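You operate a simulated robot arm through the tools that you are given. There is no shell and no other tool. Be economical: measure what you need, move in short steps, check, and stop when the job is done.

You are at the controls of a simulated robot arm. One attempt, no reset.

TASK
Fetch the green tin and set it on top of the black filter. Fetch the worn wax ring and set it on top of the green filter. Fetch the grease brush and stand it on the low shelf of the workbench. Take the yellow peg tray and leave it on the white plate. Take the grey tote on the top of the fitting table and put it away on the top of the low rack. Put the lint tuft on top of the grey empty cartridge. Open the right drawer of the packing table, take the blue tin and put it in the inside the right drawer of the packing table, then shut the drawer. Any order will do. Set down upright: grease brush, yellow peg tray, lint tuft.

The check looks at the end state, three seconds after you hand in, the way a careful person would. Anything else that was tipped, shoved, dropped, spilled or broken makes it a failure.

THE ROBOT
A 7-joint arm with a three-finger gripper on a trunk, on a base that drives. Base frame: it is fixed to the floor where the robot stands at the start and does not move with it; the origin is under the middle of the robot, x ahead of it, y to its left, z up; the surface under the hand at the start is at about z = 0.88. Lengths are in m, angles in rad, forces in N, time in s.
With the tool pointing down near the work surface it reaches from about 0.44 to 0.92 m from the robot's upright axis, wherever it stands. Its first joint turns from -2.897 to 2.897 rad. Places, roughly: black filter (7x7x5 cm) [0.7, 0, 0.9]; blue tin [1, 2, 0.75]; empty cartridge (5x5x9 cm) [0.8, 1.5, 0.9]; grease brush (3x3x13 cm) [0.7, 0.7, 1]; green filter (7x7x5 cm) [0.9, 0.4, 0.9]; green tin [0.5, 0, 1]; grey tote (20x32x9 cm) [1.1, 1.6, 0.9]; inside the right drawer of the packing table [-1.3, 4, 0.7]; lint tuft (5x3x4 cm) [1.2, 1.8, 0.9]; low shelf of the workbench [0.9, -0.2, 0.2]; right drawer of the packing table [-1.2, 4, 0.7]; top of the low rack [-1.9, -2.8, 0.9]; white plate (13x13x2 cm) [0.7, 2.5, 0.9]; worn wax ring (4x4x2 cm) [1, 0.4, 0.9]; yellow peg tray (7x7x9 cm) [0.9, 1.1, 0.9]. Payload 2.69 kg.
Tool frame: the origin (TCP) lies between the finger pads and is the grasp point; the fingertips stand 0.029 m ahead of it; z points along the fingers, y is the line along which they close. Largest opening 0.12 m; the body of the gripper starts 0.078 m behind the TCP.
Orientation is told as [roll, pitch, yaw] about the base's x, y, z axes, in that order, counted from this pose: with the fingers straight down and closing along the base's y, the tool's x points along the base's -x, its y along +y and its z along -z.

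THE INTERFACE
- The arm moves only by the tool send_rows. Its argument "targets" is a list of rows, each a list of 7 numbers: the shift along the base's x, y, z in units of 40 mm (1.0 is 40 mm), then the turn, a rotation vector about the base's x, y, z in units of 8 degrees (1.0 is 8 degrees), then the gripper command, from -1 (fully open) to 1 (shut), values between in proportion. In form: [[dx, dy, dz, wx, wy, wz, grip], ...]. A call has 1 to 20 rows; each row shifts and turns the commanded pose from where the row before left it. A call with a number of a shift or a turn outside -1 to 1 is refused whole. Each row takes 0.2 s and may step no farther than 0.05 m and 0.15 rad from the row before; otherwise, or with a gripper value out of range, the whole call is refused. A pose out of reach is approached as far as the arm can. The call stops where the force on the tool passes 40 N (or 10 N more than at its start, if that is more) or the arm is blocked; 0.2 s more then pass. The fingers move at their own pace and stop on an object; they squeeze with about 36 N. The grip force told is the motor's: it shows also when the fingers shut on nothing. Time passes only in rows, and 0.2 s behind the last, so rows that do not move let the fingers close. The reply holds the time, the measured pose of the TCP, the force on the tool along the base axes, the opening and the grip force, in the units named above and with some noise, with the torque about the TCP (base axes, N m) and any sound that the robot's microphone picked up.
- Cameras (640 x 400 px; columns grow to the right, rows downward): "scene" is now at [0.2256, 0.0348, 1.3038]; the picture's right is [0.44, -0.90, 0.00], its down [-0.69, -0.34, -0.64] and it looks along [0.57, 0.28, -0.77] (base axes); focal length 261 px, centre (320, 200). "wrist" rides on the gripper at [0.063, 0, -0.104] in the tool frame; the picture's right is [0.00, 1.00, 0.00], its down [-0.83, 0.00, -0.56] and it looks along [-0.56, 0.00, 0.83] (tool axes); focal length 275 px, centre (320, 200). There is no depth. A picture from a camera that has moved, and an enlarged one, comes with that camera's place and axes in the base frame and with its lens.
- camera(camera): a new picture of that camera. The clock stands still meanwhile.
- slide_trunk(by): slides the trunk up (or, below 0, down) by that many m; the arm and the scene camera ride with it, the base frame stays. It gives what a move gives, with no picture.
- steer(legs): drives the robot by 1 to 6 legs, each [ahead, left, turn to the left] in m, m and rad, along the robot's own axes; the way and the turn of a leg run together, so that a leg with both is an arc; at most 1.5 m and 3.142 rad a leg. The arm and the cameras ride along, it lands a little off, and it stops where it bumps. It gives what a move gives.
- pan_tilt(pan, tilt): turns the head with the scene camera to pan (to the left, within 1.501 rad either way) and tilt (down, from -0.506 to 1.204), counted from straight ahead of the robot. It gives what a move gives.
- close_up(camera, box): a new picture of the part [left, top, right, bottom] of that camera's present view, enlarged. The clock stands still meanwhile.
- hand_in(): hands the job in; it is judged then, once.

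Work in short steps. Places have to be worked out from the pictures, the camera data and where the tool is seen: move nearer, look again, correct. Check each grasp and each placing, and mend what went wrong. You have 483 turns and 228 pictures in all, those below and enlarged ones among them. Open the gripper and draw the arm clear of the work before you hand the job in, unless the task says otherwise; then end with one line.

The tools are called after "Call:" as name(argument=value, ...) on one line, values as JSON. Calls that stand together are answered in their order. send_rows: Moves the arm, as the interface text tells. Its arguments: {"type":"object","properties":{"targets":{"type":"array"}},"required":["targets"]} The other tools are called the same way: slide_trunk (by) slides the trunk up or down; steer (legs) drives the base; pan_tilt (pan, tilt) turns the head that bears the scene camera; camera (camera) takes a picture; close_up (camera, box) takes an enlarged picture of a part of a camera's view; hand_in () hands the job in.

At the start:

```text
time: 0.0
tool_pos: [0.5348, -0.0456, 1.0817]
tcp_rot: [0.001, 0.002, 0.001]
ft_force: [-0.2, 0.7, 0.3]
ft_torque: [0.02, 0.0, 0.01]
finger_gap: 0.1198
grasp_force: 0.1
trunk travel left (down, up): [-0.575, 0.038]
robot x, y, heading: [-0.0001, 0.0027, 0.007]
head pan, tilt: [0.461, 0.881]
```

scene: 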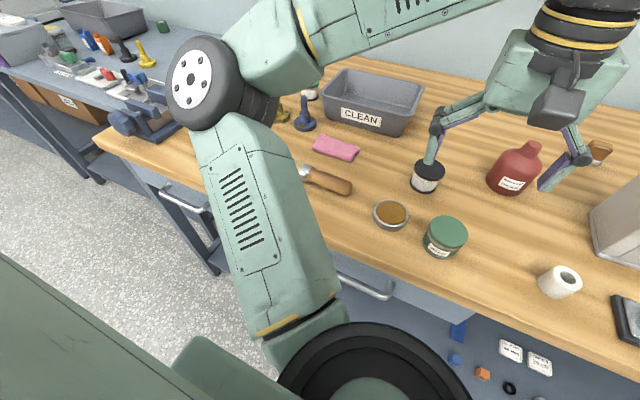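
wrist: 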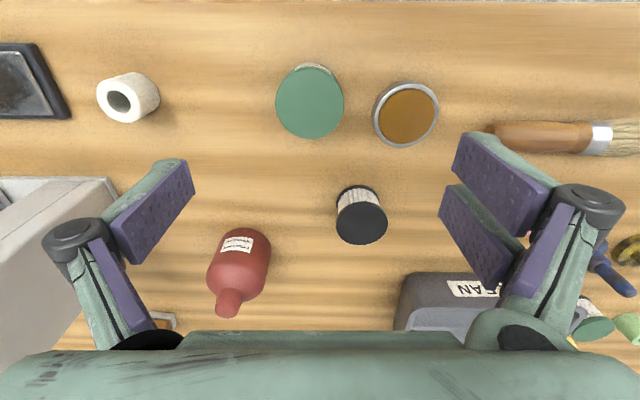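

The wrist view puts the green tin near [0.53, -0.055] and the black filter near [0.68, 0.0]. I'll enlarge the scene view to see their shapes and heights.

Call:
close_up(camera="scene", box=[340, 120, 600, 300])

Call:
close_up(camera="wrist", box=[200, 40, 480, 260])

```text
2.22 times, centred on (470, 210) of scene
camera zoom: at [0.2256, 0.0348, 1.3038], right [0.44, -0.9, 0.0], down [-0.69, -0.34, -0.64], along [0.57, 0.28, -0.77], focal length 579 px, centre (-13, 178)
```

zoom: 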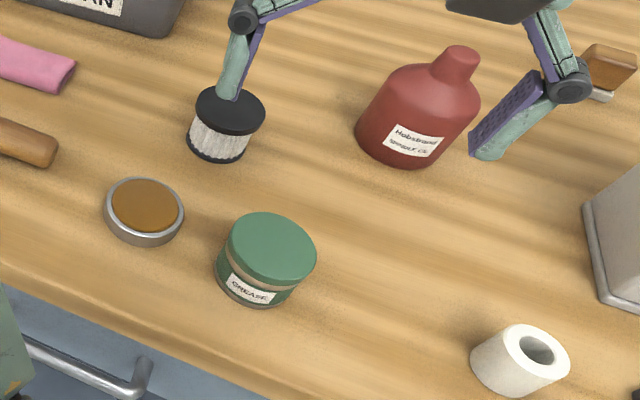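

```text
1.82 times, centred on (340, 150) of wrist
camera zoom: at [0.472, -0.0447, 1.1865], right [0.0, 1.0, 0.0], down [0.83, 0.0, 0.56], along [0.56, 0.0, -0.83], focal length 500 px, centre (284, 291)
```

zoom: 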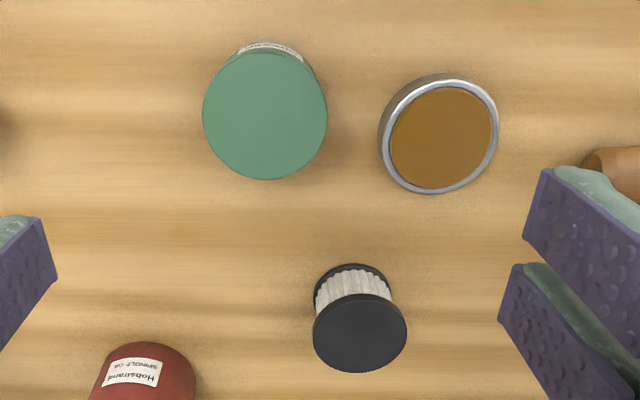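

The rays cross at a green tin centre of about [0.539, -0.054], top z≈0.93, diameter ≈6.2 cm. I'll set the gap to about 8.5 cm and come down partway, then check.

Call:
send_rows(targets=[[0.1, -0.2, 0, 0, 0, 0, -0.42], [0, 0, -0.9, 0, 0, 0, -0.42], [0, 0, -0.9, 0, 0, 0, -0.42], [0, 0, -0.5, 0, 0, 0, -0.42], [0, 0, 0, 0, 0, 0, -0.42]])

Call:
camera(camera="wrist")

```text
time: 1.2
tool_pos: [0.5396, -0.0543, 0.9898]
tcp_rot: [0.0, 0.0, 0.001]
ft_force: [-0.2, 0.0, -0.6]
ft_torque: [0.0, 0.0, -0.01]
finger_gap: 0.0852
grasp_force: 0.1
trunk travel left (down, up): [-0.575, 0.038]
robot x, y, heading: [0.0022, -0.0012, 0.0]
head pan, tilt: [0.461, 0.881]
```

```text
223 pictures are left
camera wrist: at [0.4763, -0.0536, 1.0948], right [0.0, 1.0, 0.0], down [0.83, 0.0, 0.56], along [0.56, 0.0, -0.83], focal length 275 px, centre (320, 200)
```

wrist: 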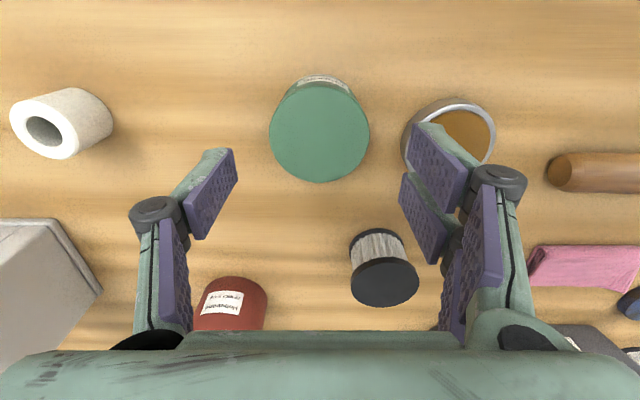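

The tin is centred between the fingers. I'll lower to z≈0.917 and close.

Call:
send_rows(targets=[[-0.03, 0, -0.9, 0, 0, 0, -0.42], [0, 0, -0.9, 0, 0, 0, -0.42], [0, 0, 0, 0, 0, 0, 1], [0, 0, 0, 0, 0, 0, 1], [0, 0, 0, 0, 0, 0, 1]])

```text
time: 2.4
tool_pos: [0.5385, -0.0543, 0.9169]
tcp_rot: [-0.001, 0.001, -0.001]
ft_force: [-0.4, -0.8, 0.3]
ft_torque: [-0.01, -0.02, -0.03]
finger_gap: 0.0597
grasp_force: 29.1
trunk travel left (down, up): [-0.575, 0.038]
robot x, y, heading: [-0.0019, -0.0013, -0.003]
head pan, tilt: [0.461, 0.881]
```

Gripped, with a gap of 6 cm. I'll lift and carry it over the filter, which I put at [0.678, 0.0045].

Call:
send_rows(targets=[[0, 0, 0.5, 0, 0, 0, 1], [0, 0, 1, 0, 0, 0, 1], [0, 0, 1, 0, 0, 0, 1], [0.6, 0.25, 0, 0, 0, 0, 1], [1, 0.4, 0, 0, 0, 0, 1], [1, 0.4, 0, 0, 0, 0, 1], [0.88, 0.41, 0, 0, 0, 0, 1], [0, 0, 0, 0, 0, 0, 1]])

Call:
camera(camera="wrist")

Call:
camera(camera="scene")

```text
time: 4.2
tool_pos: [0.6762, 0.0017, 1.0186]
tcp_rot: [0.0, 0.0, -0.001]
ft_force: [0.2, -0.3, -1.9]
ft_torque: [0.01, 0.01, 0.02]
finger_gap: 0.0593
grasp_force: 36.4
trunk travel left (down, up): [-0.575, 0.038]
robot x, y, heading: [0.0021, 0.0002, 0.001]
head pan, tilt: [0.461, 0.881]
```

```text
222 pictures are left
camera wrist: at [0.6127, 0.0038, 1.1238], right [0.0, 1.0, 0.0], down [0.83, 0.0, 0.56], along [0.56, 0.0, -0.83], focal length 275 px, centre (320, 200)
```

wrist: 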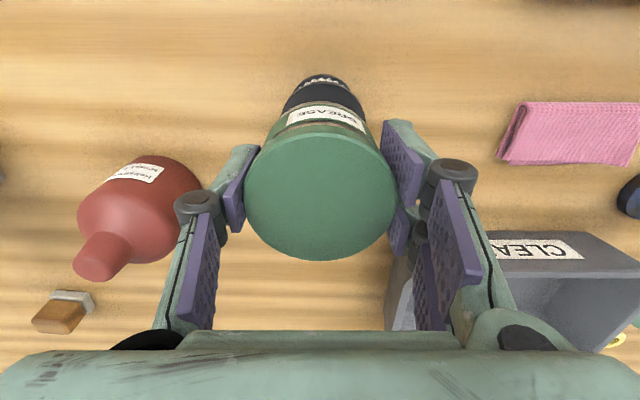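

```text
221 pictures are left
camera scene: at [0.2256, 0.0348, 1.3038], right [0.44, -0.9, 0.0], down [-0.69, -0.34, -0.64], along [0.57, 0.28, -0.77], focal length 261 px, centre (320, 200)
```

scene: 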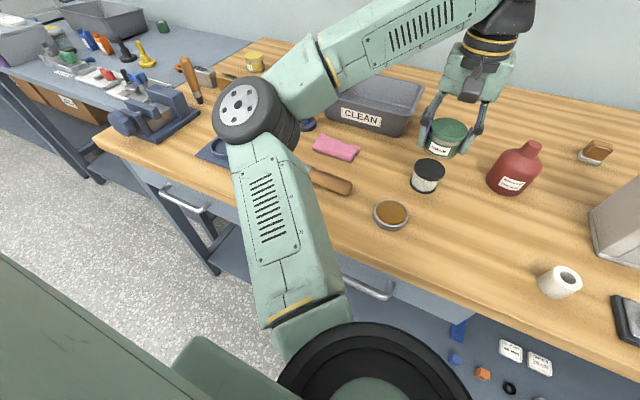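

The filter sits under the tin. I'll lower to just above the expected contact at TCP z≈0.967.

Call:
send_rows(targets=[[0.03, 0.05, -0.7, 0, 0, 0, 1], [0, 0, -0.35, 0, 0, 0, 1], [0, 0, -0.1, 0, 0, 0, 1], [0, 0, 0, 0, 0, 0, 1]])

Call:
close_up(camera="scene", box=[380, 100, 500, 220])

```text
time: 5.2
tool_pos: [0.6777, 0.0071, 0.9707]
tcp_rot: [0.002, 0.0, 0.002]
ft_force: [-0.4, 0.5, -1.4]
ft_torque: [-0.03, -0.03, 0.01]
finger_gap: 0.0598
grasp_force: 36.6
trunk travel left (down, up): [-0.575, 0.038]
robot x, y, heading: [-0.003, 0.0019, -0.002]
head pan, tilt: [0.461, 0.881]
```

```text
3.33 times, centred on (440, 160) of scene
camera zoom: at [0.2257, 0.0348, 1.3038], right [0.44, -0.9, 0.0], down [-0.69, -0.34, -0.64], along [0.57, 0.28, -0.77], focal length 869 px, centre (-80, 333)
```

zoom: 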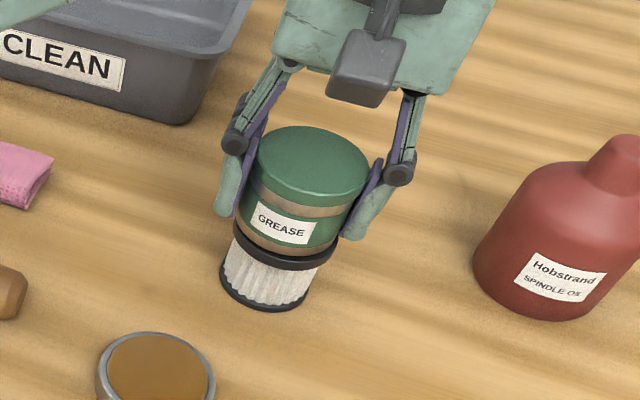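

It is well aligned and almost touching. I'll lower in millimetre steps.

Call:
send_rows(targets=[[0, -0.05, -0.05, 0, 0, 0, 1], [0, 0, -0.05, 0, 0, 0, 1], [0, 0, 0, 0, 0, 0, 1]])

```text
time: 6.0
tool_pos: [0.6756, 0.0058, 0.9677]
tcp_rot: [0.001, -0.001, -0.001]
ft_force: [0.2, 0.3, -1.0]
ft_torque: [0.0, -0.01, -0.01]
finger_gap: 0.0594
grasp_force: 35.9
trunk travel left (down, up): [-0.575, 0.038]
robot x, y, heading: [0.0025, 0.0014, 0.0]
head pan, tilt: [0.461, 0.881]
```

No contact force yet. I'll take two more small steps.

Call:
send_rows(targets=[[0.03, 0, -0.05, 0, 0, 0, 1], [0, 0, 0, 0, 0, 0, 1]])

Call:
send_rows(targets=[[0, 0, -0.05, 0, 0, 0, 1], [0, 0, 0, 0, 0, 0, 1]])

```text
time: 6.6
tool_pos: [0.6774, 0.0052, 0.9678]
tcp_rot: [0.001, -0.003, 0.001]
ft_force: [-1.1, 1.0, 14.2]
ft_torque: [0.08, 0.1, -0.02]
finger_gap: 0.0598
grasp_force: 36.1
trunk travel left (down, up): [-0.575, 0.038]
robot x, y, heading: [0.0012, 0.0009, -0.002]
head pan, tilt: [0.461, 0.881]
```

```text
time: 7.2
tool_pos: [0.6761, 0.0046, 0.9662]
tcp_rot: [-0.001, -0.006, 0.001]
ft_force: [-0.5, 1.5, 30.7]
ft_torque: [0.06, 0.02, 0.0]
finger_gap: 0.0599
grasp_force: 36.0
trunk travel left (down, up): [-0.575, 0.038]
robot x, y, heading: [-0.0007, -0.0009, -0.0]
head pan, tilt: [0.461, 0.881]
```

Contact at 30 N. I'll ease up 2 mm, open, and go straight up.

Call:
send_rows(targets=[[0, 0, 0.05, 0, 0, 0, 1], [0, 0, 0, 0, 0, 0, 0.2], [0, 0, 0, 0, 0, 0, -0.25], [0, 0, 0, 0, 0, 0, -0.25], [0, 0, 0.5, 0, 0, 0, -0.25], [0, 0, 1, 0, 0, 0, -0.25], [0, 0, 1, 0, 0, 0, -0.25], [0, 0, 1, 0, 0, 0, -0.25]])

Call:
camera(camera="scene")

Call:
camera(camera="wrist")

```text
time: 9.0
tool_pos: [0.6777, 0.0033, 1.1046]
tcp_rot: [-0.001, 0.001, 0.0]
ft_force: [-0.6, -0.3, -0.5]
ft_torque: [0.02, 0.03, 0.0]
finger_gap: 0.0752
grasp_force: 0.1
trunk travel left (down, up): [-0.575, 0.038]
robot x, y, heading: [-0.0018, -0.0021, 0.003]
head pan, tilt: [0.461, 0.881]
```

```text
219 pictures are left
camera scene: at [0.2251, 0.0346, 1.3038], right [0.44, -0.9, 0.0], down [-0.69, -0.34, -0.64], along [0.57, 0.28, -0.77], focal length 261 px, centre (320, 200)
```

scene: 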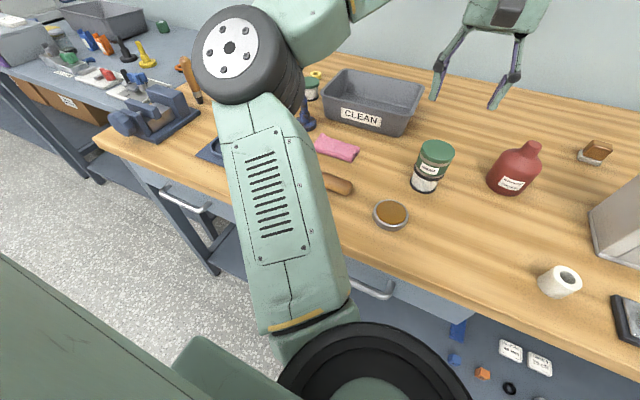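

```text
218 pictures are left
camera wrist: at [0.6155, 0.0034, 1.2113], right [0.0, 1.0, 0.0], down [0.83, 0.0, 0.56], along [0.56, 0.0, -0.83], focal length 275 px, centre (320, 200)
```

wrist: 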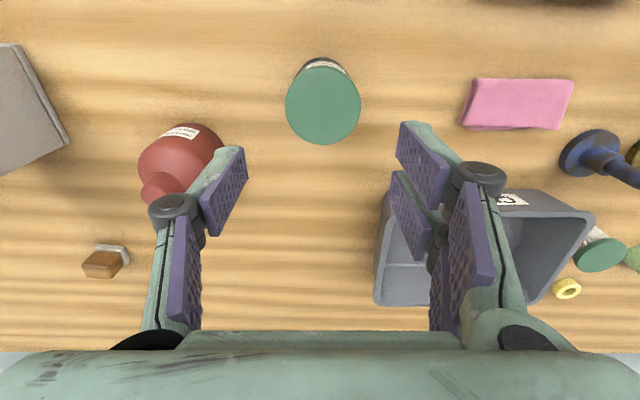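

The tin is seated on the filter. Next is the wax ring, near [1.02, 0.44], which is out of reach from here. I'll look at the base-to-bench clearance before driving.

Call:
pan_tilt(pan=0.5, tilt=1.2)

Call:
camera(camera="scene")

Call:
pan_tilt(pan=0.9, tilt=0.6)

Call:
camera(camera="scene")

```text
time: 9.8
tool_pos: [0.6778, 0.0034, 1.1058]
tcp_rot: [0.001, 0.0, -0.001]
ft_force: [0.0, -0.6, -0.1]
ft_torque: [0.03, 0.01, 0.02]
finger_gap: 0.075
grasp_force: 0.0
trunk travel left (down, up): [-0.575, 0.038]
robot x, y, heading: [-0.0002, -0.0003, 0.002]
head pan, tilt: [0.499, 1.201]
```

```text
217 pictures are left
camera scene: at [0.2062, 0.0276, 1.2825], right [0.48, -0.88, 0.0], down [-0.82, -0.45, -0.36], along [0.32, 0.17, -0.93], focal length 261 px, centre (320, 200)
```

scene: 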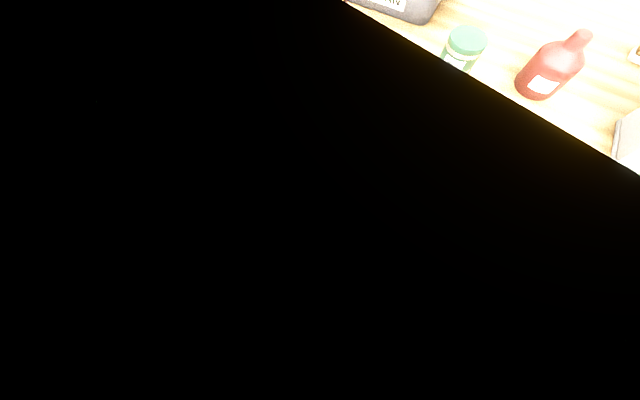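

```text
time: 10.8
tool_pos: [0.6784, 0.0027, 1.1049]
tcp_rot: [0.0, -0.002, 0.0]
ft_force: [0.5, -0.7, 1.0]
ft_torque: [0.03, 0.03, -0.02]
finger_gap: 0.0746
grasp_force: 0.2
trunk travel left (down, up): [-0.575, 0.038]
robot x, y, heading: [0.0028, 0.0028, -0.001]
head pan, tilt: [0.901, 0.6]
```

```text
216 pictures are left
camera scene: at [0.2119, 0.07, 1.327], right [0.78, -0.62, 0.0], down [-0.35, -0.44, -0.82], along [0.51, 0.65, -0.57], focal length 261 px, centre (320, 200)
```

scene: 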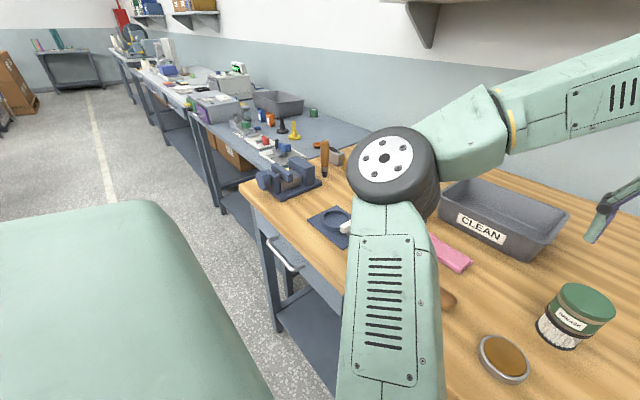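

The bench runs to y≈0.9 and the blue tables continue beyond it. I'll drive 0.42 m left along the bench with the arm held high above the items, then look again.

Call:
steer(legs=[[0, 0.42, 0]])

Call:
camera(camera="scene")

Call:
camera(camera="wrist")

```text
time: 14.6
tool_pos: [0.6812, 0.414, 1.1055]
tcp_rot: [0.001, 0.001, -0.008]
ft_force: [0.3, 0.4, -0.9]
ft_torque: [-0.01, 0.0, 0.0]
finger_gap: 0.0748
grasp_force: 0.1
trunk travel left (down, up): [-0.575, 0.038]
robot x, y, heading: [0.0004, 0.4151, -0.009]
head pan, tilt: [0.901, 0.6]
```

```text
215 pictures are left
camera scene: at [0.2142, 0.4857, 1.3271], right [0.78, -0.63, 0.0], down [-0.35, -0.44, -0.82], along [0.52, 0.64, -0.57], focal length 261 px, centre (320, 200)
```

scene: 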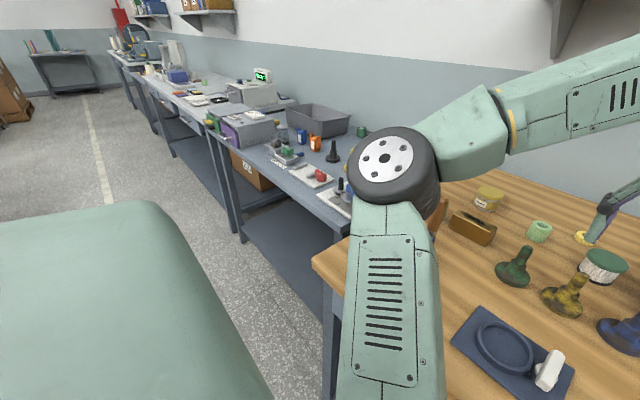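

```text
214 pictures are left
camera wrist: at [0.6177, 0.4158, 1.2108], right [0.0, 1.0, 0.0], down [0.83, 0.0, 0.56], along [0.56, 0.0, -0.83], focal length 275 px, centre (320, 200)
```

wrist: 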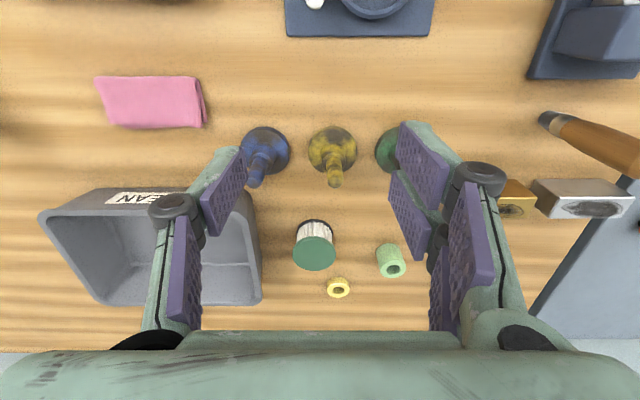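

The ring is at about [1.009, 0.447] and the green filter at [0.898, 0.407]. I need the base about 0.11 m further ahead, so I'll creep forward.

Call:
steer(legs=[[0.06, 0, 0]])

Call:
steer(legs=[[0.06, 0, 0.008]])

Call:
camera(camera="wrist")

```text
time: 15.6
tool_pos: [0.7406, 0.4145, 1.1042]
tcp_rot: [0.0, 0.0, -0.009]
ft_force: [-0.4, 0.0, 0.3]
ft_torque: [0.02, -0.02, 0.02]
finger_gap: 0.0751
grasp_force: 0.1
trunk travel left (down, up): [-0.575, 0.038]
robot x, y, heading: [0.0616, 0.4152, -0.011]
head pan, tilt: [0.901, 0.6]
```

```text
time: 16.5
tool_pos: [0.8016, 0.4174, 1.1044]
tcp_rot: [-0.001, 0.001, -0.002]
ft_force: [0.3, -0.4, -0.2]
ft_torque: [-0.03, 0.02, -0.04]
finger_gap: 0.0752
grasp_force: 0.0
trunk travel left (down, up): [-0.575, 0.038]
robot x, y, heading: [0.1229, 0.4165, -0.008]
head pan, tilt: [0.901, 0.6]
```

```text
213 pictures are left
camera wrist: at [0.7391, 0.4194, 1.2102], right [0.0, 1.0, 0.0], down [0.83, 0.0, 0.56], along [0.56, 0.0, -0.83], focal length 275 px, centre (320, 200)
```

wrist: 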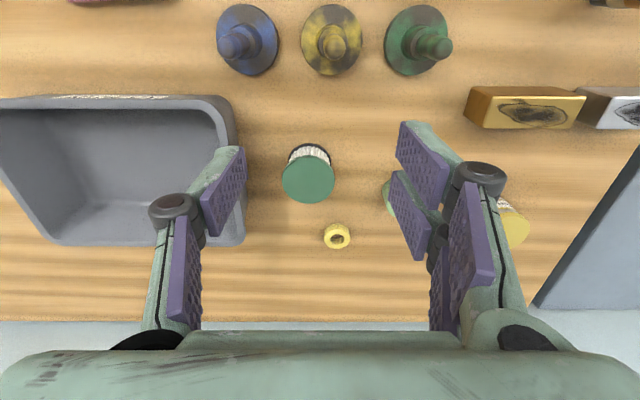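

I've closed in without a bump. I'll move above the ring with a narrower opening and look.

Call:
send_rows(targets=[[1, 0.1, 0, 0, 0, 0, 0], [1, 0.1, 0, 0, 0, 0, 0], [1, 0.1, 0, 0, 0, 0, 0], [1, 0.2, 0, 0, 0, 0, 0], [0.8, 0.1, -0.5, 0, 0, 0, 0], [0.2, 0, -1, 0, 0, 0, 0], [0, 0, -0.6, 0, 0, 0, 0], [0, 0, 0, 0, 0, 0, 0]])

Call:
camera(camera="wrist")

```text
time: 18.3
tool_pos: [1.0008, 0.442, 1.0215]
tcp_rot: [0.0, 0.0, -0.002]
ft_force: [-0.9, -0.4, -0.2]
ft_torque: [0.02, -0.02, 0.0]
finger_gap: 0.0598
grasp_force: 0.1
trunk travel left (down, up): [-0.575, 0.038]
robot x, y, heading: [0.1247, 0.4162, -0.001]
head pan, tilt: [0.901, 0.6]
```

```text
212 pictures are left
camera wrist: at [0.9379, 0.4435, 1.1276], right [0.0, 1.0, 0.0], down [0.83, 0.0, 0.56], along [0.56, 0.0, -0.83], focal length 275 px, centre (320, 200)
```

wrist: 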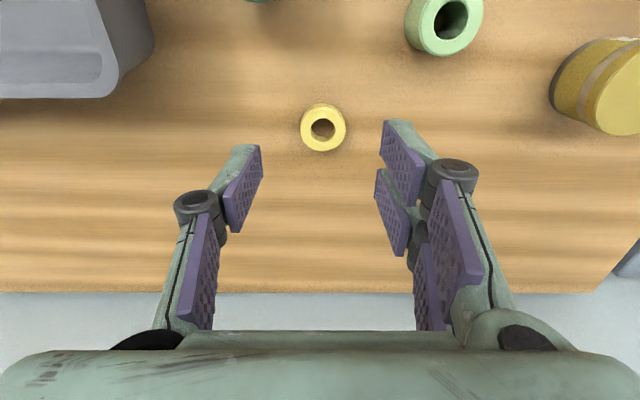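

The ring centre is about [1.018, 0.446], top z≈0.90. I'll lower so the fingertips stop about 5 mm above the table, then grip.

Call:
send_rows(targets=[[0.42, 0.1, -0.6, 0, 0, 0, 0], [0, 0, -1, 0, 0, 0, 0], [0, 0, -0.8, 0, 0, 0, 0], [0, 0, -0.2, 0, 0, 0, 0], [0, 0, 0, 0, 0, 0, 0]])

Call:
camera(camera="wrist")

```text
time: 19.5
tool_pos: [1.0165, 0.4465, 0.9164]
tcp_rot: [0.0, 0.0, -0.003]
ft_force: [1.2, -1.2, 0.1]
ft_torque: [0.02, 0.0, -0.05]
finger_gap: 0.06
grasp_force: 0.0
trunk travel left (down, up): [-0.575, 0.038]
robot x, y, heading: [0.1253, 0.4187, -0.004]
head pan, tilt: [0.901, 0.6]
```

```text
211 pictures are left
camera wrist: at [0.9541, 0.4469, 1.0228], right [0.0, 1.0, 0.0], down [0.83, 0.0, 0.56], along [0.56, 0.0, -0.83], focal length 275 px, centre (320, 200)
```

wrist: 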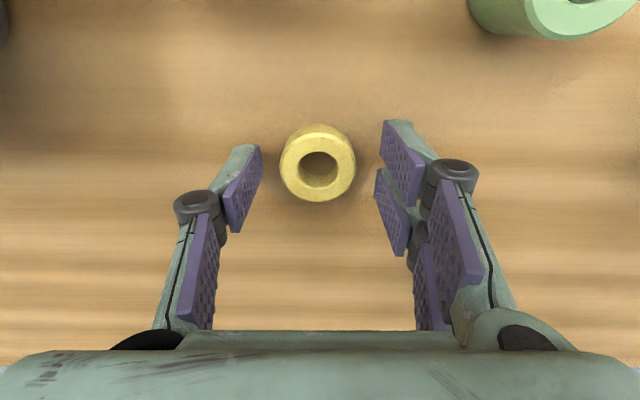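

Centred, so I'll close on the ring and lift.

Call:
send_rows(targets=[[0, 0, 0, 0, 0, 0, 1], [0, 0, 0, 0, 0, 0, 1], [0, 0, 0, 0, 0, 0, 1], [0, 0, 0.5, 0, 0, 0, 1], [0, 0, 1, 0, 0, 0, 1], [0, 0, 1, 0, 0, 0, 1], [-0.8, -0.3, 0, 0, 0, 0, 1], [-1, -0.35, 0, 0, 0, 0, 1], [-1, -0.35, 0, 0, 0, 0, 1], [0, 0, 0, 0, 0, 0, 1]])

Call:
camera(camera="wrist")

```text
time: 21.7
tool_pos: [0.9064, 0.4059, 1.0169]
tcp_rot: [0.0, 0.0, 0.001]
ft_force: [0.2, 0.4, -0.1]
ft_torque: [0.0, 0.01, 0.01]
finger_gap: 0.0383
grasp_force: 35.9
trunk travel left (down, up): [-0.575, 0.038]
robot x, y, heading: [0.125, 0.4159, -0.008]
head pan, tilt: [0.901, 0.6]
```

```text
210 pictures are left
camera wrist: at [0.8421, 0.4064, 1.1226], right [0.0, 1.0, 0.0], down [0.83, 0.0, 0.56], along [0.56, 0.0, -0.83], focal length 275 px, centre (320, 200)
```

wrist: 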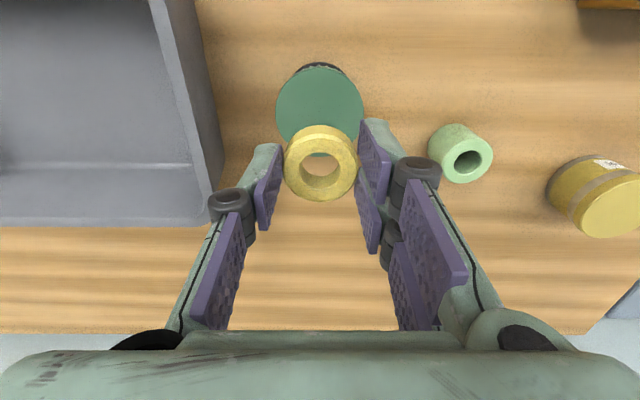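

The filter top centre comes out at about [0.896, 0.406], z 0.93. I'll shift back 1 cm and descend towards contact, expected at TCP z≈0.966.

Call:
send_rows(targets=[[-0.25, 0.02, -0.3, 0, 0, 0, 1], [0, 0, -0.7, 0, 0, 0, 1], [0, 0, -0.15, 0, 0, 0, 1], [0, 0, -0.05, 0, 0, 0, 1], [0, 0, 0, 0, 0, 0, 1]])

Call:
camera(camera="wrist")

```text
time: 22.9
tool_pos: [0.8951, 0.407, 0.9681]
tcp_rot: [-0.002, 0.0, -0.002]
ft_force: [-0.3, -0.2, -0.5]
ft_torque: [0.01, 0.01, -0.02]
finger_gap: 0.0382
grasp_force: 36.2
trunk travel left (down, up): [-0.575, 0.038]
robot x, y, heading: [0.1209, 0.4112, -0.002]
head pan, tilt: [0.901, 0.6]
```

```text
209 pictures are left
camera wrist: at [0.8332, 0.4088, 1.0746], right [0.0, 1.0, 0.0], down [0.83, 0.0, 0.56], along [0.56, 0.0, -0.83], focal length 275 px, centre (320, 200)
```

wrist: 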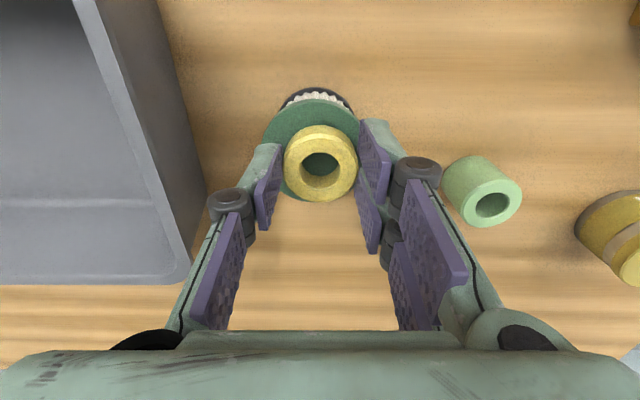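

Well centred, about 3 mm off in y. I'll correct that and lower to contact.

Call:
send_rows(targets=[[0.04, -0.08, -0.03, 0, 0, 0, 1], [0, 0, -0.05, 0, 0, 0, 1], [0, 0, 0, 0, 0, 0, 1]])

```text
time: 23.7
tool_pos: [0.897, 0.4044, 0.9679]
tcp_rot: [-0.001, -0.003, 0.0]
ft_force: [1.9, 0.6, 10.9]
ft_torque: [-0.04, -0.06, 0.02]
finger_gap: 0.0384
grasp_force: 35.8
trunk travel left (down, up): [-0.575, 0.038]
robot x, y, heading: [0.1216, 0.4189, -0.001]
head pan, tilt: [0.901, 0.6]
```

Contact at 11 N, so I'll release and go straight up.

Call:
send_rows(targets=[[0, 0, 0, 0, 0, 0, 0.2], [0, 0, 0, 0, 0, 0, 0], [0, 0, 0, 0, 0, 0, 0], [0, 0, 0.5, 0, 0, 0, 0], [0, 0, 1, 0, 0, 0, 0], [0, 0, 1, 0, 0, 0, 0], [0, 0, 1, 0, 0, 0, 0], [-1, 0, 0, 0, 0, 0, 0], [-1, 0, 0, 0, 0, 0, 0]])

Call:
camera(camera="wrist")

Call:
camera(camera="scene")

```text
time: 25.7
tool_pos: [0.8158, 0.4038, 1.1045]
tcp_rot: [0.0, 0.001, -0.001]
ft_force: [0.3, -0.1, 0.3]
ft_torque: [0.0, -0.01, 0.0]
finger_gap: 0.0597
grasp_force: 0.0
trunk travel left (down, up): [-0.575, 0.038]
robot x, y, heading: [0.1196, 0.4142, -0.006]
head pan, tilt: [0.901, 0.6]
```

```text
208 pictures are left
camera wrist: at [0.7539, 0.4033, 1.21], right [0.0, 1.0, 0.0], down [0.83, 0.0, 0.56], along [0.56, 0.0, -0.83], focal length 275 px, centre (320, 200)
```

wrist: 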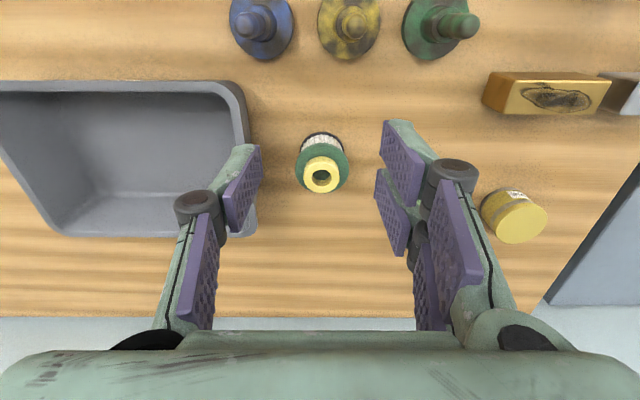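

```text
207 pictures are left
camera scene: at [0.334, 0.4863, 1.3272], right [0.78, -0.62, 0.0], down [-0.35, -0.44, -0.83], along [0.51, 0.65, -0.56], focal length 261 px, centre (320, 200)
```

scene: 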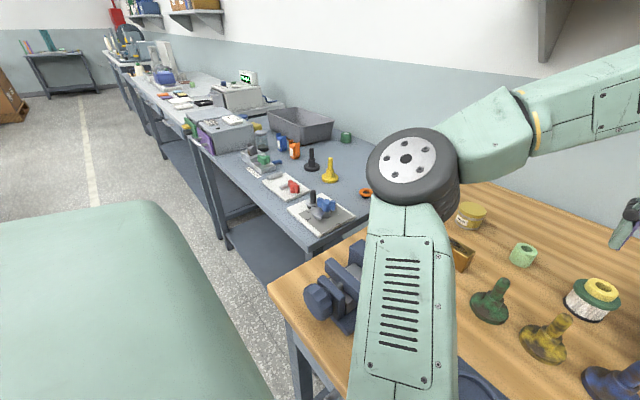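

The ring sits on the green filter. Next is the grease brush near [0.72, 0.69]. I'll move the hand over that area to see the brush and vise.

Call:
send_rows(targets=[[-0.8, 0.8, 0.6, 0, 0, 0, 0], [-0.8, 0.8, 0.5, 0, 0, 0, -1], [-0.8, 0.8, 0, 0, 0, 0, -1], [-0.8, 0.8, 0, 0, 0, 0, -1], [-0.8, 0.8, 0, 0, 0, 0, -1], [-0.8, 0.6, 0, 0, 0, 0, -1], [0, 0, 0, 0, 0, 0, -1]])

Call:
camera(camera="wrist")

Call:
camera(camera="scene")

```text
refused: row 1 steps farther than a row can; nothing moved
```

```text
206 pictures are left
camera wrist: at [0.7539, 0.4033, 1.21], right [0.0, 1.0, 0.0], down [0.83, 0.0, 0.56], along [0.56, 0.0, -0.83], focal length 275 px, centre (320, 200)
```

wrist: 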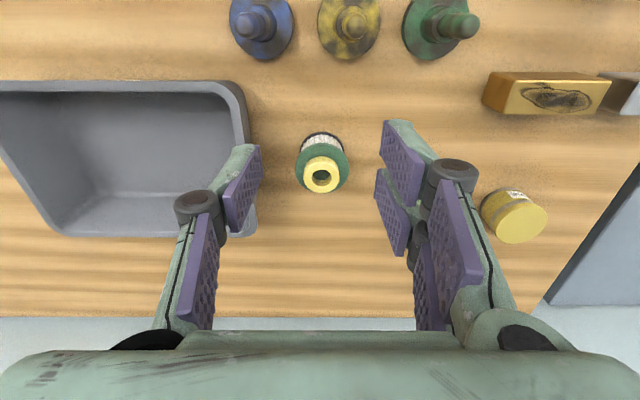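

```text
205 pictures are left
camera scene: at [0.334, 0.4863, 1.3272], right [0.78, -0.62, 0.0], down [-0.35, -0.44, -0.83], along [0.51, 0.65, -0.56], focal length 261 px, centre (320, 200)
```

scene: 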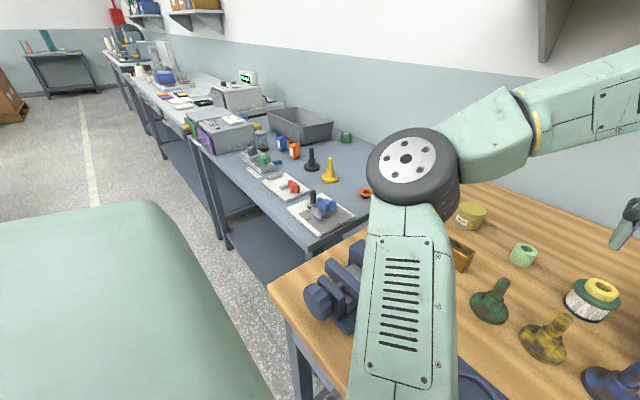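

That step was too long, so I'll repeat with shorter rows.

Call:
send_rows(targets=[[-0.8, 0.8, 0.2, 0, 0, 0, 0], [-0.8, 0.8, 0.3, 0, 0, 0, -1], [-0.8, 0.8, 0.3, 0, 0, 0, -1], [-0.8, 0.8, 0.3, 0, 0, 0, -1], [-0.8, 0.8, 0, 0, 0, 0, -1], [-0.8, 0.6, 0, 0, 0, 0, -1], [0, 0, 0, 0, 0, 0, -1]])

Call:
camera(camera="wrist")

Call:
camera(camera="scene")

```text
time: 26.9
tool_pos: [0.6957, 0.4724, 1.1434]
tcp_rot: [-0.015, 0.006, -0.244]
ft_force: [1.2, 0.8, -0.2]
ft_torque: [-0.04, 0.04, -0.04]
finger_gap: 0.1199
grasp_force: 0.0
trunk travel left (down, up): [-0.575, 0.038]
robot x, y, heading: [0.123, 0.413, 0.002]
head pan, tilt: [0.901, 0.6]
stopped in row 5: the arm was blocked; the commanded pose is now the measured one
```

```text
204 pictures are left
camera wrist: at [0.6356, 0.4893, 1.2502], right [0.24, 0.97, -0.01], down [0.81, -0.19, 0.55], along [0.53, -0.14, -0.84], focal length 275 px, centre (320, 200)
```

wrist: 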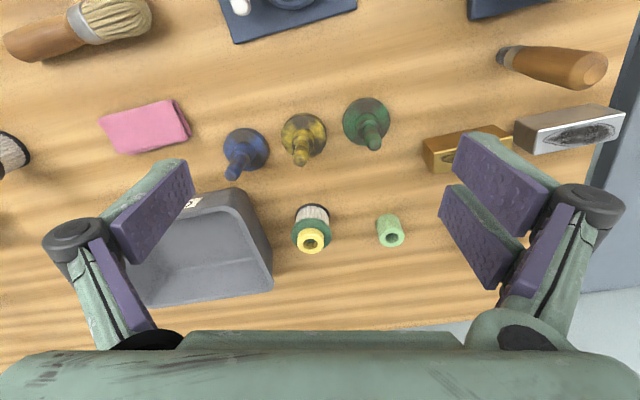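

```text
203 pictures are left
camera scene: at [0.3346, 0.4865, 1.327], right [0.78, -0.62, 0.0], down [-0.35, -0.44, -0.82], along [0.51, 0.65, -0.57], focal length 261 px, centre (320, 200)
```

scene: 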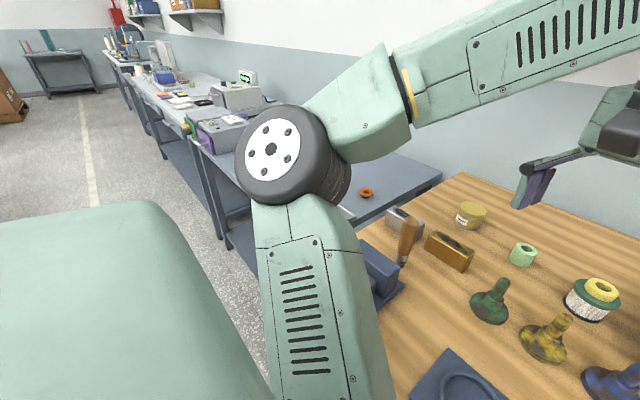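

The arm hit a joint limit on its left side. The brush stands upright at about [0.724, 0.689], top z≈1.0. I'll bring the hand back in front of the robot and shift the base left instead.

Call:
send_rows(targets=[[0, -0.8, 0, 0.1, 0, 0.9, -1], [0, -0.7, 0, 0, -0.05, 0.85, -1], [0, 0, 0, 0, 0, 0, -1]])

Call:
steer(legs=[[-0.06, 0.27, 0]])

Call:
camera(camera="wrist")

```text
time: 27.7
tool_pos: [0.6948, 0.4139, 1.1449]
tcp_rot: [0.004, -0.001, 0.007]
ft_force: [-0.3, -0.2, 0.0]
ft_torque: [-0.03, -0.02, 0.01]
finger_gap: 0.1202
grasp_force: 0.0
trunk travel left (down, up): [-0.575, 0.038]
robot x, y, heading: [0.1245, 0.418, -0.001]
head pan, tilt: [0.901, 0.6]
```

```text
time: 30.4
tool_pos: [0.6367, 0.6779, 1.1446]
tcp_rot: [0.003, 0.001, 0.001]
ft_force: [0.2, -0.2, 0.0]
ft_torque: [-0.02, 0.03, -0.04]
finger_gap: 0.1199
grasp_force: 0.1
trunk travel left (down, up): [-0.575, 0.038]
robot x, y, heading: [0.0641, 0.6862, -0.004]
head pan, tilt: [0.901, 0.6]
```

```text
202 pictures are left
camera wrist: at [0.5739, 0.6782, 1.2504], right [-0.01, 1.0, 0.0], down [0.83, 0.0, 0.55], along [0.55, 0.01, -0.83], focal length 275 px, centre (320, 200)
```

wrist: 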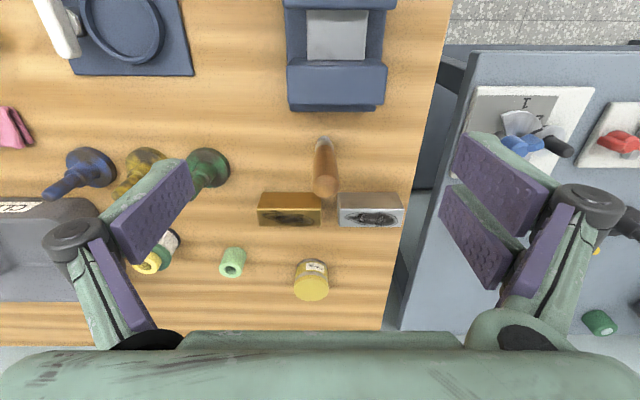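

The vise stands right in front of the brush, so a tilted approach needs clearance over it. I'll check the vise height from the head camera.

Call:
pan_tilt(pan=0.15, tilt=0.75)

Call:
camera(camera="scene")

```text
time: 31.5
tool_pos: [0.637, 0.6773, 1.1456]
tcp_rot: [0.002, 0.002, 0.001]
ft_force: [0.2, 0.2, -0.3]
ft_torque: [0.0, 0.0, 0.0]
finger_gap: 0.1198
grasp_force: 0.0
trunk travel left (down, up): [-0.575, 0.038]
robot x, y, heading: [0.0643, 0.6826, -0.01]
head pan, tilt: [0.15, 0.75]
```

```text
201 pictures are left
camera scene: at [0.3025, 0.6948, 1.3142], right [0.15, -0.99, 0.0], down [-0.67, -0.1, -0.73], along [0.72, 0.11, -0.68], focal length 261 px, centre (320, 200)
```

scene: 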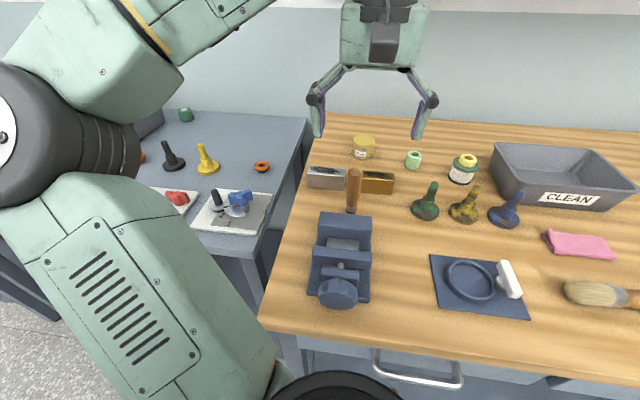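

The vise top is about z 0.96, so I'd like the wrist camera on the upper side when the tool tilts. I'll test whether the wrist can yaw 180° here.

Call:
send_rows(targets=[[0, 0, 0.2, 0, 0, 1, -1], [0, 0, 0, 0, 0, 1, -1], [0, 0, 0, 0, 0, 1, -1], [0, 0, 0, 0, 0, 1, -1], [0, 0, 0, 0, 0, 1, -1], [0, 0, 0, 0, 0, 1, -1], [0, 0, 0, 0, 0, 1, -1], [0, 0, 0, 0, 0, 1, -1], [0, 0, 0, 0, 0, 1, -1], [0, 0, 0, 0, 0, 1, -1], [0, 0, 0, 0, 0, 1, -1], [0, 0, 0, 0, 0, 0, -1]])

```text
time: 34.1
tool_pos: [0.6371, 0.6792, 1.1519]
tcp_rot: [0.005, 0.003, 1.539]
ft_force: [-0.7, 0.2, 0.0]
ft_torque: [0.01, -0.01, 0.01]
finger_gap: 0.12
grasp_force: 0.0
trunk travel left (down, up): [-0.575, 0.038]
robot x, y, heading: [0.064, 0.6817, -0.001]
head pan, tilt: [0.15, 0.75]
```

90° worked. I'll continue to 180°.

Call:
send_rows(targets=[[0, 0, 0, 0, 0, 1, -1], [0, 0, 0, 0, 0, 1, -1], [0, 0, 0, 0, 0, 1, -1], [0, 0, 0, 0, 0, 1, -1], [0, 0, 0, 0, 0, 1, -1], [0, 0, 0, 0, 0, 1, -1], [0, 0, 0, 0, 0, 1, -1], [0, 0, 0, 0, 0, 1, -1], [0, 0, 0, 0, 0, 1, -1], [0, 0, 0, 0, 0, 1, -1], [0, 0, 0, 0, 0, 1, -1], [0, 0, 0, 0, 0, 0.45, -1], [0, 0, 0, 0, 0, 0, -1]])

Call:
camera(camera="wrist")

Call:
camera(camera="scene")

```text
time: 36.9
tool_pos: [0.6357, 0.6768, 1.1522]
tcp_rot: [0.002, 0.002, 3.138]
ft_force: [1.2, -0.4, -1.1]
ft_torque: [-0.01, 0.01, -0.01]
finger_gap: 0.12
grasp_force: 0.0
trunk travel left (down, up): [-0.575, 0.038]
robot x, y, heading: [0.065, 0.6835, -0.004]
head pan, tilt: [0.15, 0.75]
```

```text
200 pictures are left
camera wrist: at [0.6996, 0.6789, 1.2585], right [0.0, -1.0, 0.0], down [-0.83, 0.0, 0.55], along [-0.55, 0.0, -0.83], focal length 275 px, centre (320, 200)
```

wrist: 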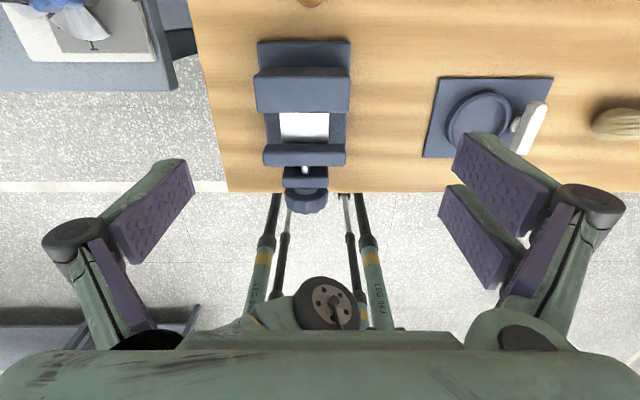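

```text
199 pictures are left
camera scene: at [0.3025, 0.6947, 1.3142], right [0.14, -0.99, 0.0], down [-0.67, -0.1, -0.73], along [0.72, 0.11, -0.68], focal length 261 px, centre (320, 200)
```

scene: 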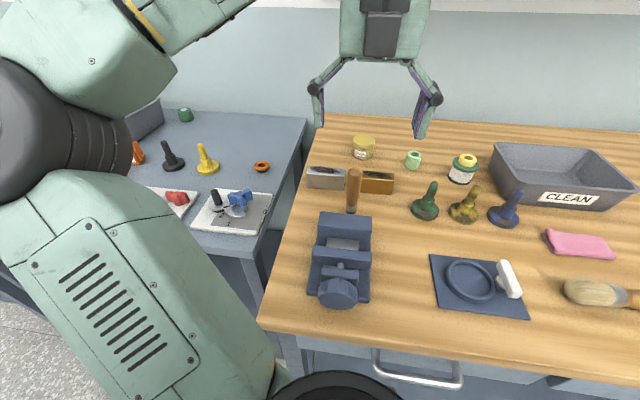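

The flip works. Now I'll tilt the fingers 60° forward here, high above the bench, with the opening narrowed.

Call:
send_rows(targets=[[-0.1, 0, 0, 0, -1, 0, -0.2], [-0.1, 0, 0, 0, -1, 0, -0.2], [-0.1, 0, 0, 0, -1, 0, -0.2], [-0.1, 0, 0, 0, -1, 0, -0.2], [-0.1, 0, 0, 0, -1, 0, -0.2], [0, 0, 0, 0, -1, 0, -0.2], [0, 0, 0, 0, -1, 0, -0.2], [0, 0, 0, 0, -0.5, 0, -0.2], [0, 0, 0, 0, 0, 0, -0.2]])

Call:
camera(camera="wrist")

Call:
camera(camera="scene")

```text
time: 38.9
tool_pos: [0.6163, 0.6767, 1.1541]
tcp_rot: [-0.006, 1.052, 3.131]
ft_force: [-0.6, 0.7, 0.2]
ft_torque: [0.0, 0.01, 0.01]
finger_gap: 0.072
grasp_force: 0.0
trunk travel left (down, up): [-0.575, 0.038]
robot x, y, heading: [0.0622, 0.6858, -0.002]
head pan, tilt: [0.15, 0.75]
```

```text
198 pictures are left
camera wrist: at [0.5578, 0.6785, 1.261], right [0.0, -1.0, 0.0], down [-0.9, 0.0, -0.45], along [0.45, 0.0, -0.9], focal length 275 px, centre (320, 200)
```

wrist: 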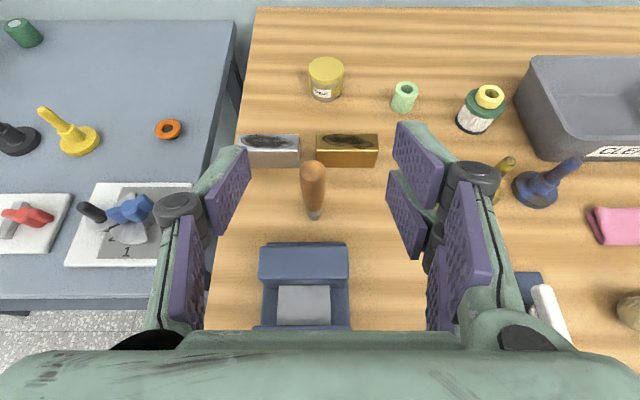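

```text
197 pictures are left
camera scene: at [0.3026, 0.6948, 1.3142], right [0.14, -0.99, 0.0], down [-0.67, -0.1, -0.73], along [0.72, 0.11, -0.68], focal length 261 px, centre (320, 200)
```

scene: 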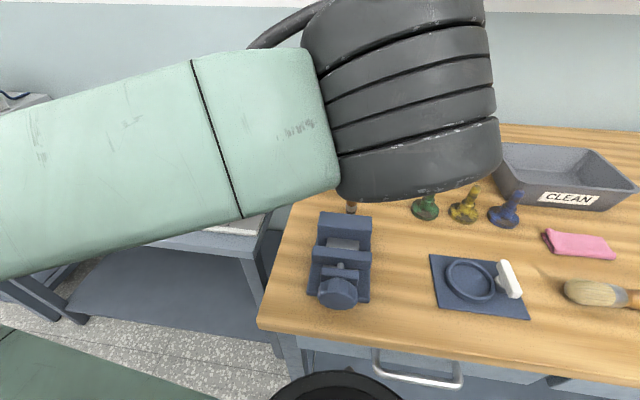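

The brush is at [0.72, 0.687], top z≈1.009. I'll move to a pre-grasp point behind and above it on the tool axis.

Call:
send_rows(targets=[[0.2, 0.25, -1, 0, 0, 0, -0.2], [0.2, 0, -1, 0, 0, 0, -0.2], [0, 0, -1, 0, 0, 0, -0.2], [0, 0, -0.2, 0, 0, 0, -0.2], [0, 0, 0, 0, 0, 0, -0.2]])

Call:
camera(camera="wrist")

```text
time: 40.1
tool_pos: [0.6769, 0.6891, 1.0853]
tcp_rot: [-0.007, 1.048, 3.131]
ft_force: [-0.7, 0.7, 0.1]
ft_torque: [-0.02, -0.02, 0.0]
finger_gap: 0.072
grasp_force: 0.1
out of reach, approached as far as the arm can: row 1, 2, 3, 4
trunk travel left (down, up): [-0.575, 0.038]
robot x, y, heading: [0.0648, 0.6832, -0.005]
head pan, tilt: [0.15, 0.75]
```

```text
196 pictures are left
camera wrist: at [0.6179, 0.6905, 1.1923], right [0.0, -1.0, 0.0], down [-0.9, 0.0, -0.44], along [0.44, 0.0, -0.9], focal length 275 px, centre (320, 200)
```

wrist: 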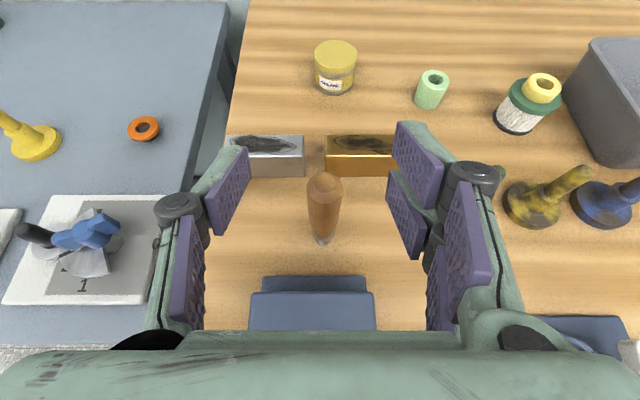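

That's too close for the folded arm. I'll back the base up 0.13 m so the grasp point is farther out.

Call:
steer(legs=[[-0.13, 0, 0]])

Call:
send_rows(targets=[[0, 0, 0.1, 0, 0, 0, -0.2], [0, 0, 0, 0, 0, 0, -0.2]])

```text
time: 41.4
tool_pos: [0.5478, 0.6869, 1.0838]
tcp_rot: [-0.005, 1.048, 3.129]
ft_force: [-1.3, 0.4, 0.4]
ft_torque: [0.01, 0.01, 0.02]
finger_gap: 0.0721
grasp_force: 0.1
trunk travel left (down, up): [-0.575, 0.038]
robot x, y, heading: [-0.0628, 0.684, -0.008]
head pan, tilt: [0.15, 0.75]
```

```text
time: 42.0
tool_pos: [0.5475, 0.6879, 1.088]
tcp_rot: [-0.004, 1.047, 3.127]
ft_force: [0.2, 0.3, -1.2]
ft_torque: [-0.01, -0.05, -0.01]
finger_gap: 0.072
grasp_force: 0.2
trunk travel left (down, up): [-0.575, 0.038]
robot x, y, heading: [-0.0679, 0.6828, -0.011]
head pan, tilt: [0.15, 0.75]
```

The command now follows the measured pose. I'll move to the pre-grasp at [0.633, 0.687, 1.025].

Call:
send_rows(targets=[[1, 0, 0, 0, 0, 0, -0.2], [1, 0, -0.3, 0, 0, 0, -0.2], [0.1, 0, -0.8, 0, 0, 0, -0.2], [0, 0, -0.48, 0, 0, 0, -0.2], [0, 0, 0, 0, 0, 0, -0.2]])

Call:
camera(camera="wrist")

```text
time: 43.2
tool_pos: [0.6335, 0.6889, 1.0243]
tcp_rot: [-0.005, 1.047, 3.128]
ft_force: [0.9, -0.4, -0.5]
ft_torque: [-0.01, 0.0, 0.0]
finger_gap: 0.0721
grasp_force: 0.0
trunk travel left (down, up): [-0.575, 0.038]
robot x, y, heading: [-0.0647, 0.6823, -0.005]
head pan, tilt: [0.15, 0.75]
```

```text
195 pictures are left
camera wrist: at [0.5741, 0.6895, 1.1321], right [-0.01, -1.0, 0.0], down [-0.9, 0.01, -0.44], along [0.44, 0.0, -0.9], focal length 275 px, centre (320, 200)
```

wrist: 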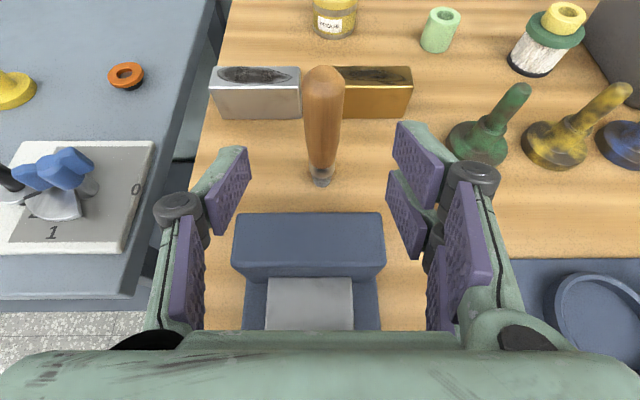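

Well centred. I'll advance along the tool axis to the brush.

Call:
send_rows(targets=[[0.7, -0.02, -0.41, 0, 0, 0, -0.2], [0.7, 0, -0.41, 0, 0, 0, -0.2], [0.7, 0, -0.41, 0, 0, 0, -0.2], [0, 0, 0, 0, 0, 0, -0.2]])

Call:
camera(camera="wrist")

```text
time: 44.2
tool_pos: [0.7153, 0.6877, 0.9771]
tcp_rot: [-0.005, 1.047, 3.128]
ft_force: [-0.1, 0.1, -0.7]
ft_torque: [-0.04, 0.0, 0.0]
finger_gap: 0.0719
grasp_force: 0.1
trunk travel left (down, up): [-0.575, 0.038]
robot x, y, heading: [-0.065, 0.6804, -0.014]
head pan, tilt: [0.15, 0.75]
```

```text
194 pictures are left
camera wrist: at [0.6576, 0.6893, 1.0843], right [-0.01, -1.0, 0.0], down [-0.9, 0.01, -0.44], along [0.44, 0.0, -0.9], focal length 275 px, centre (320, 200)
```

wrist: 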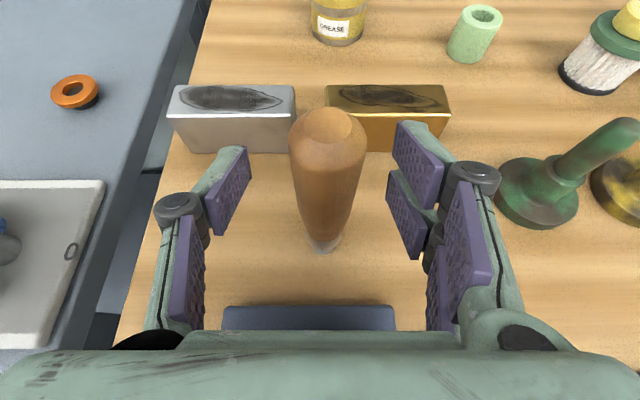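

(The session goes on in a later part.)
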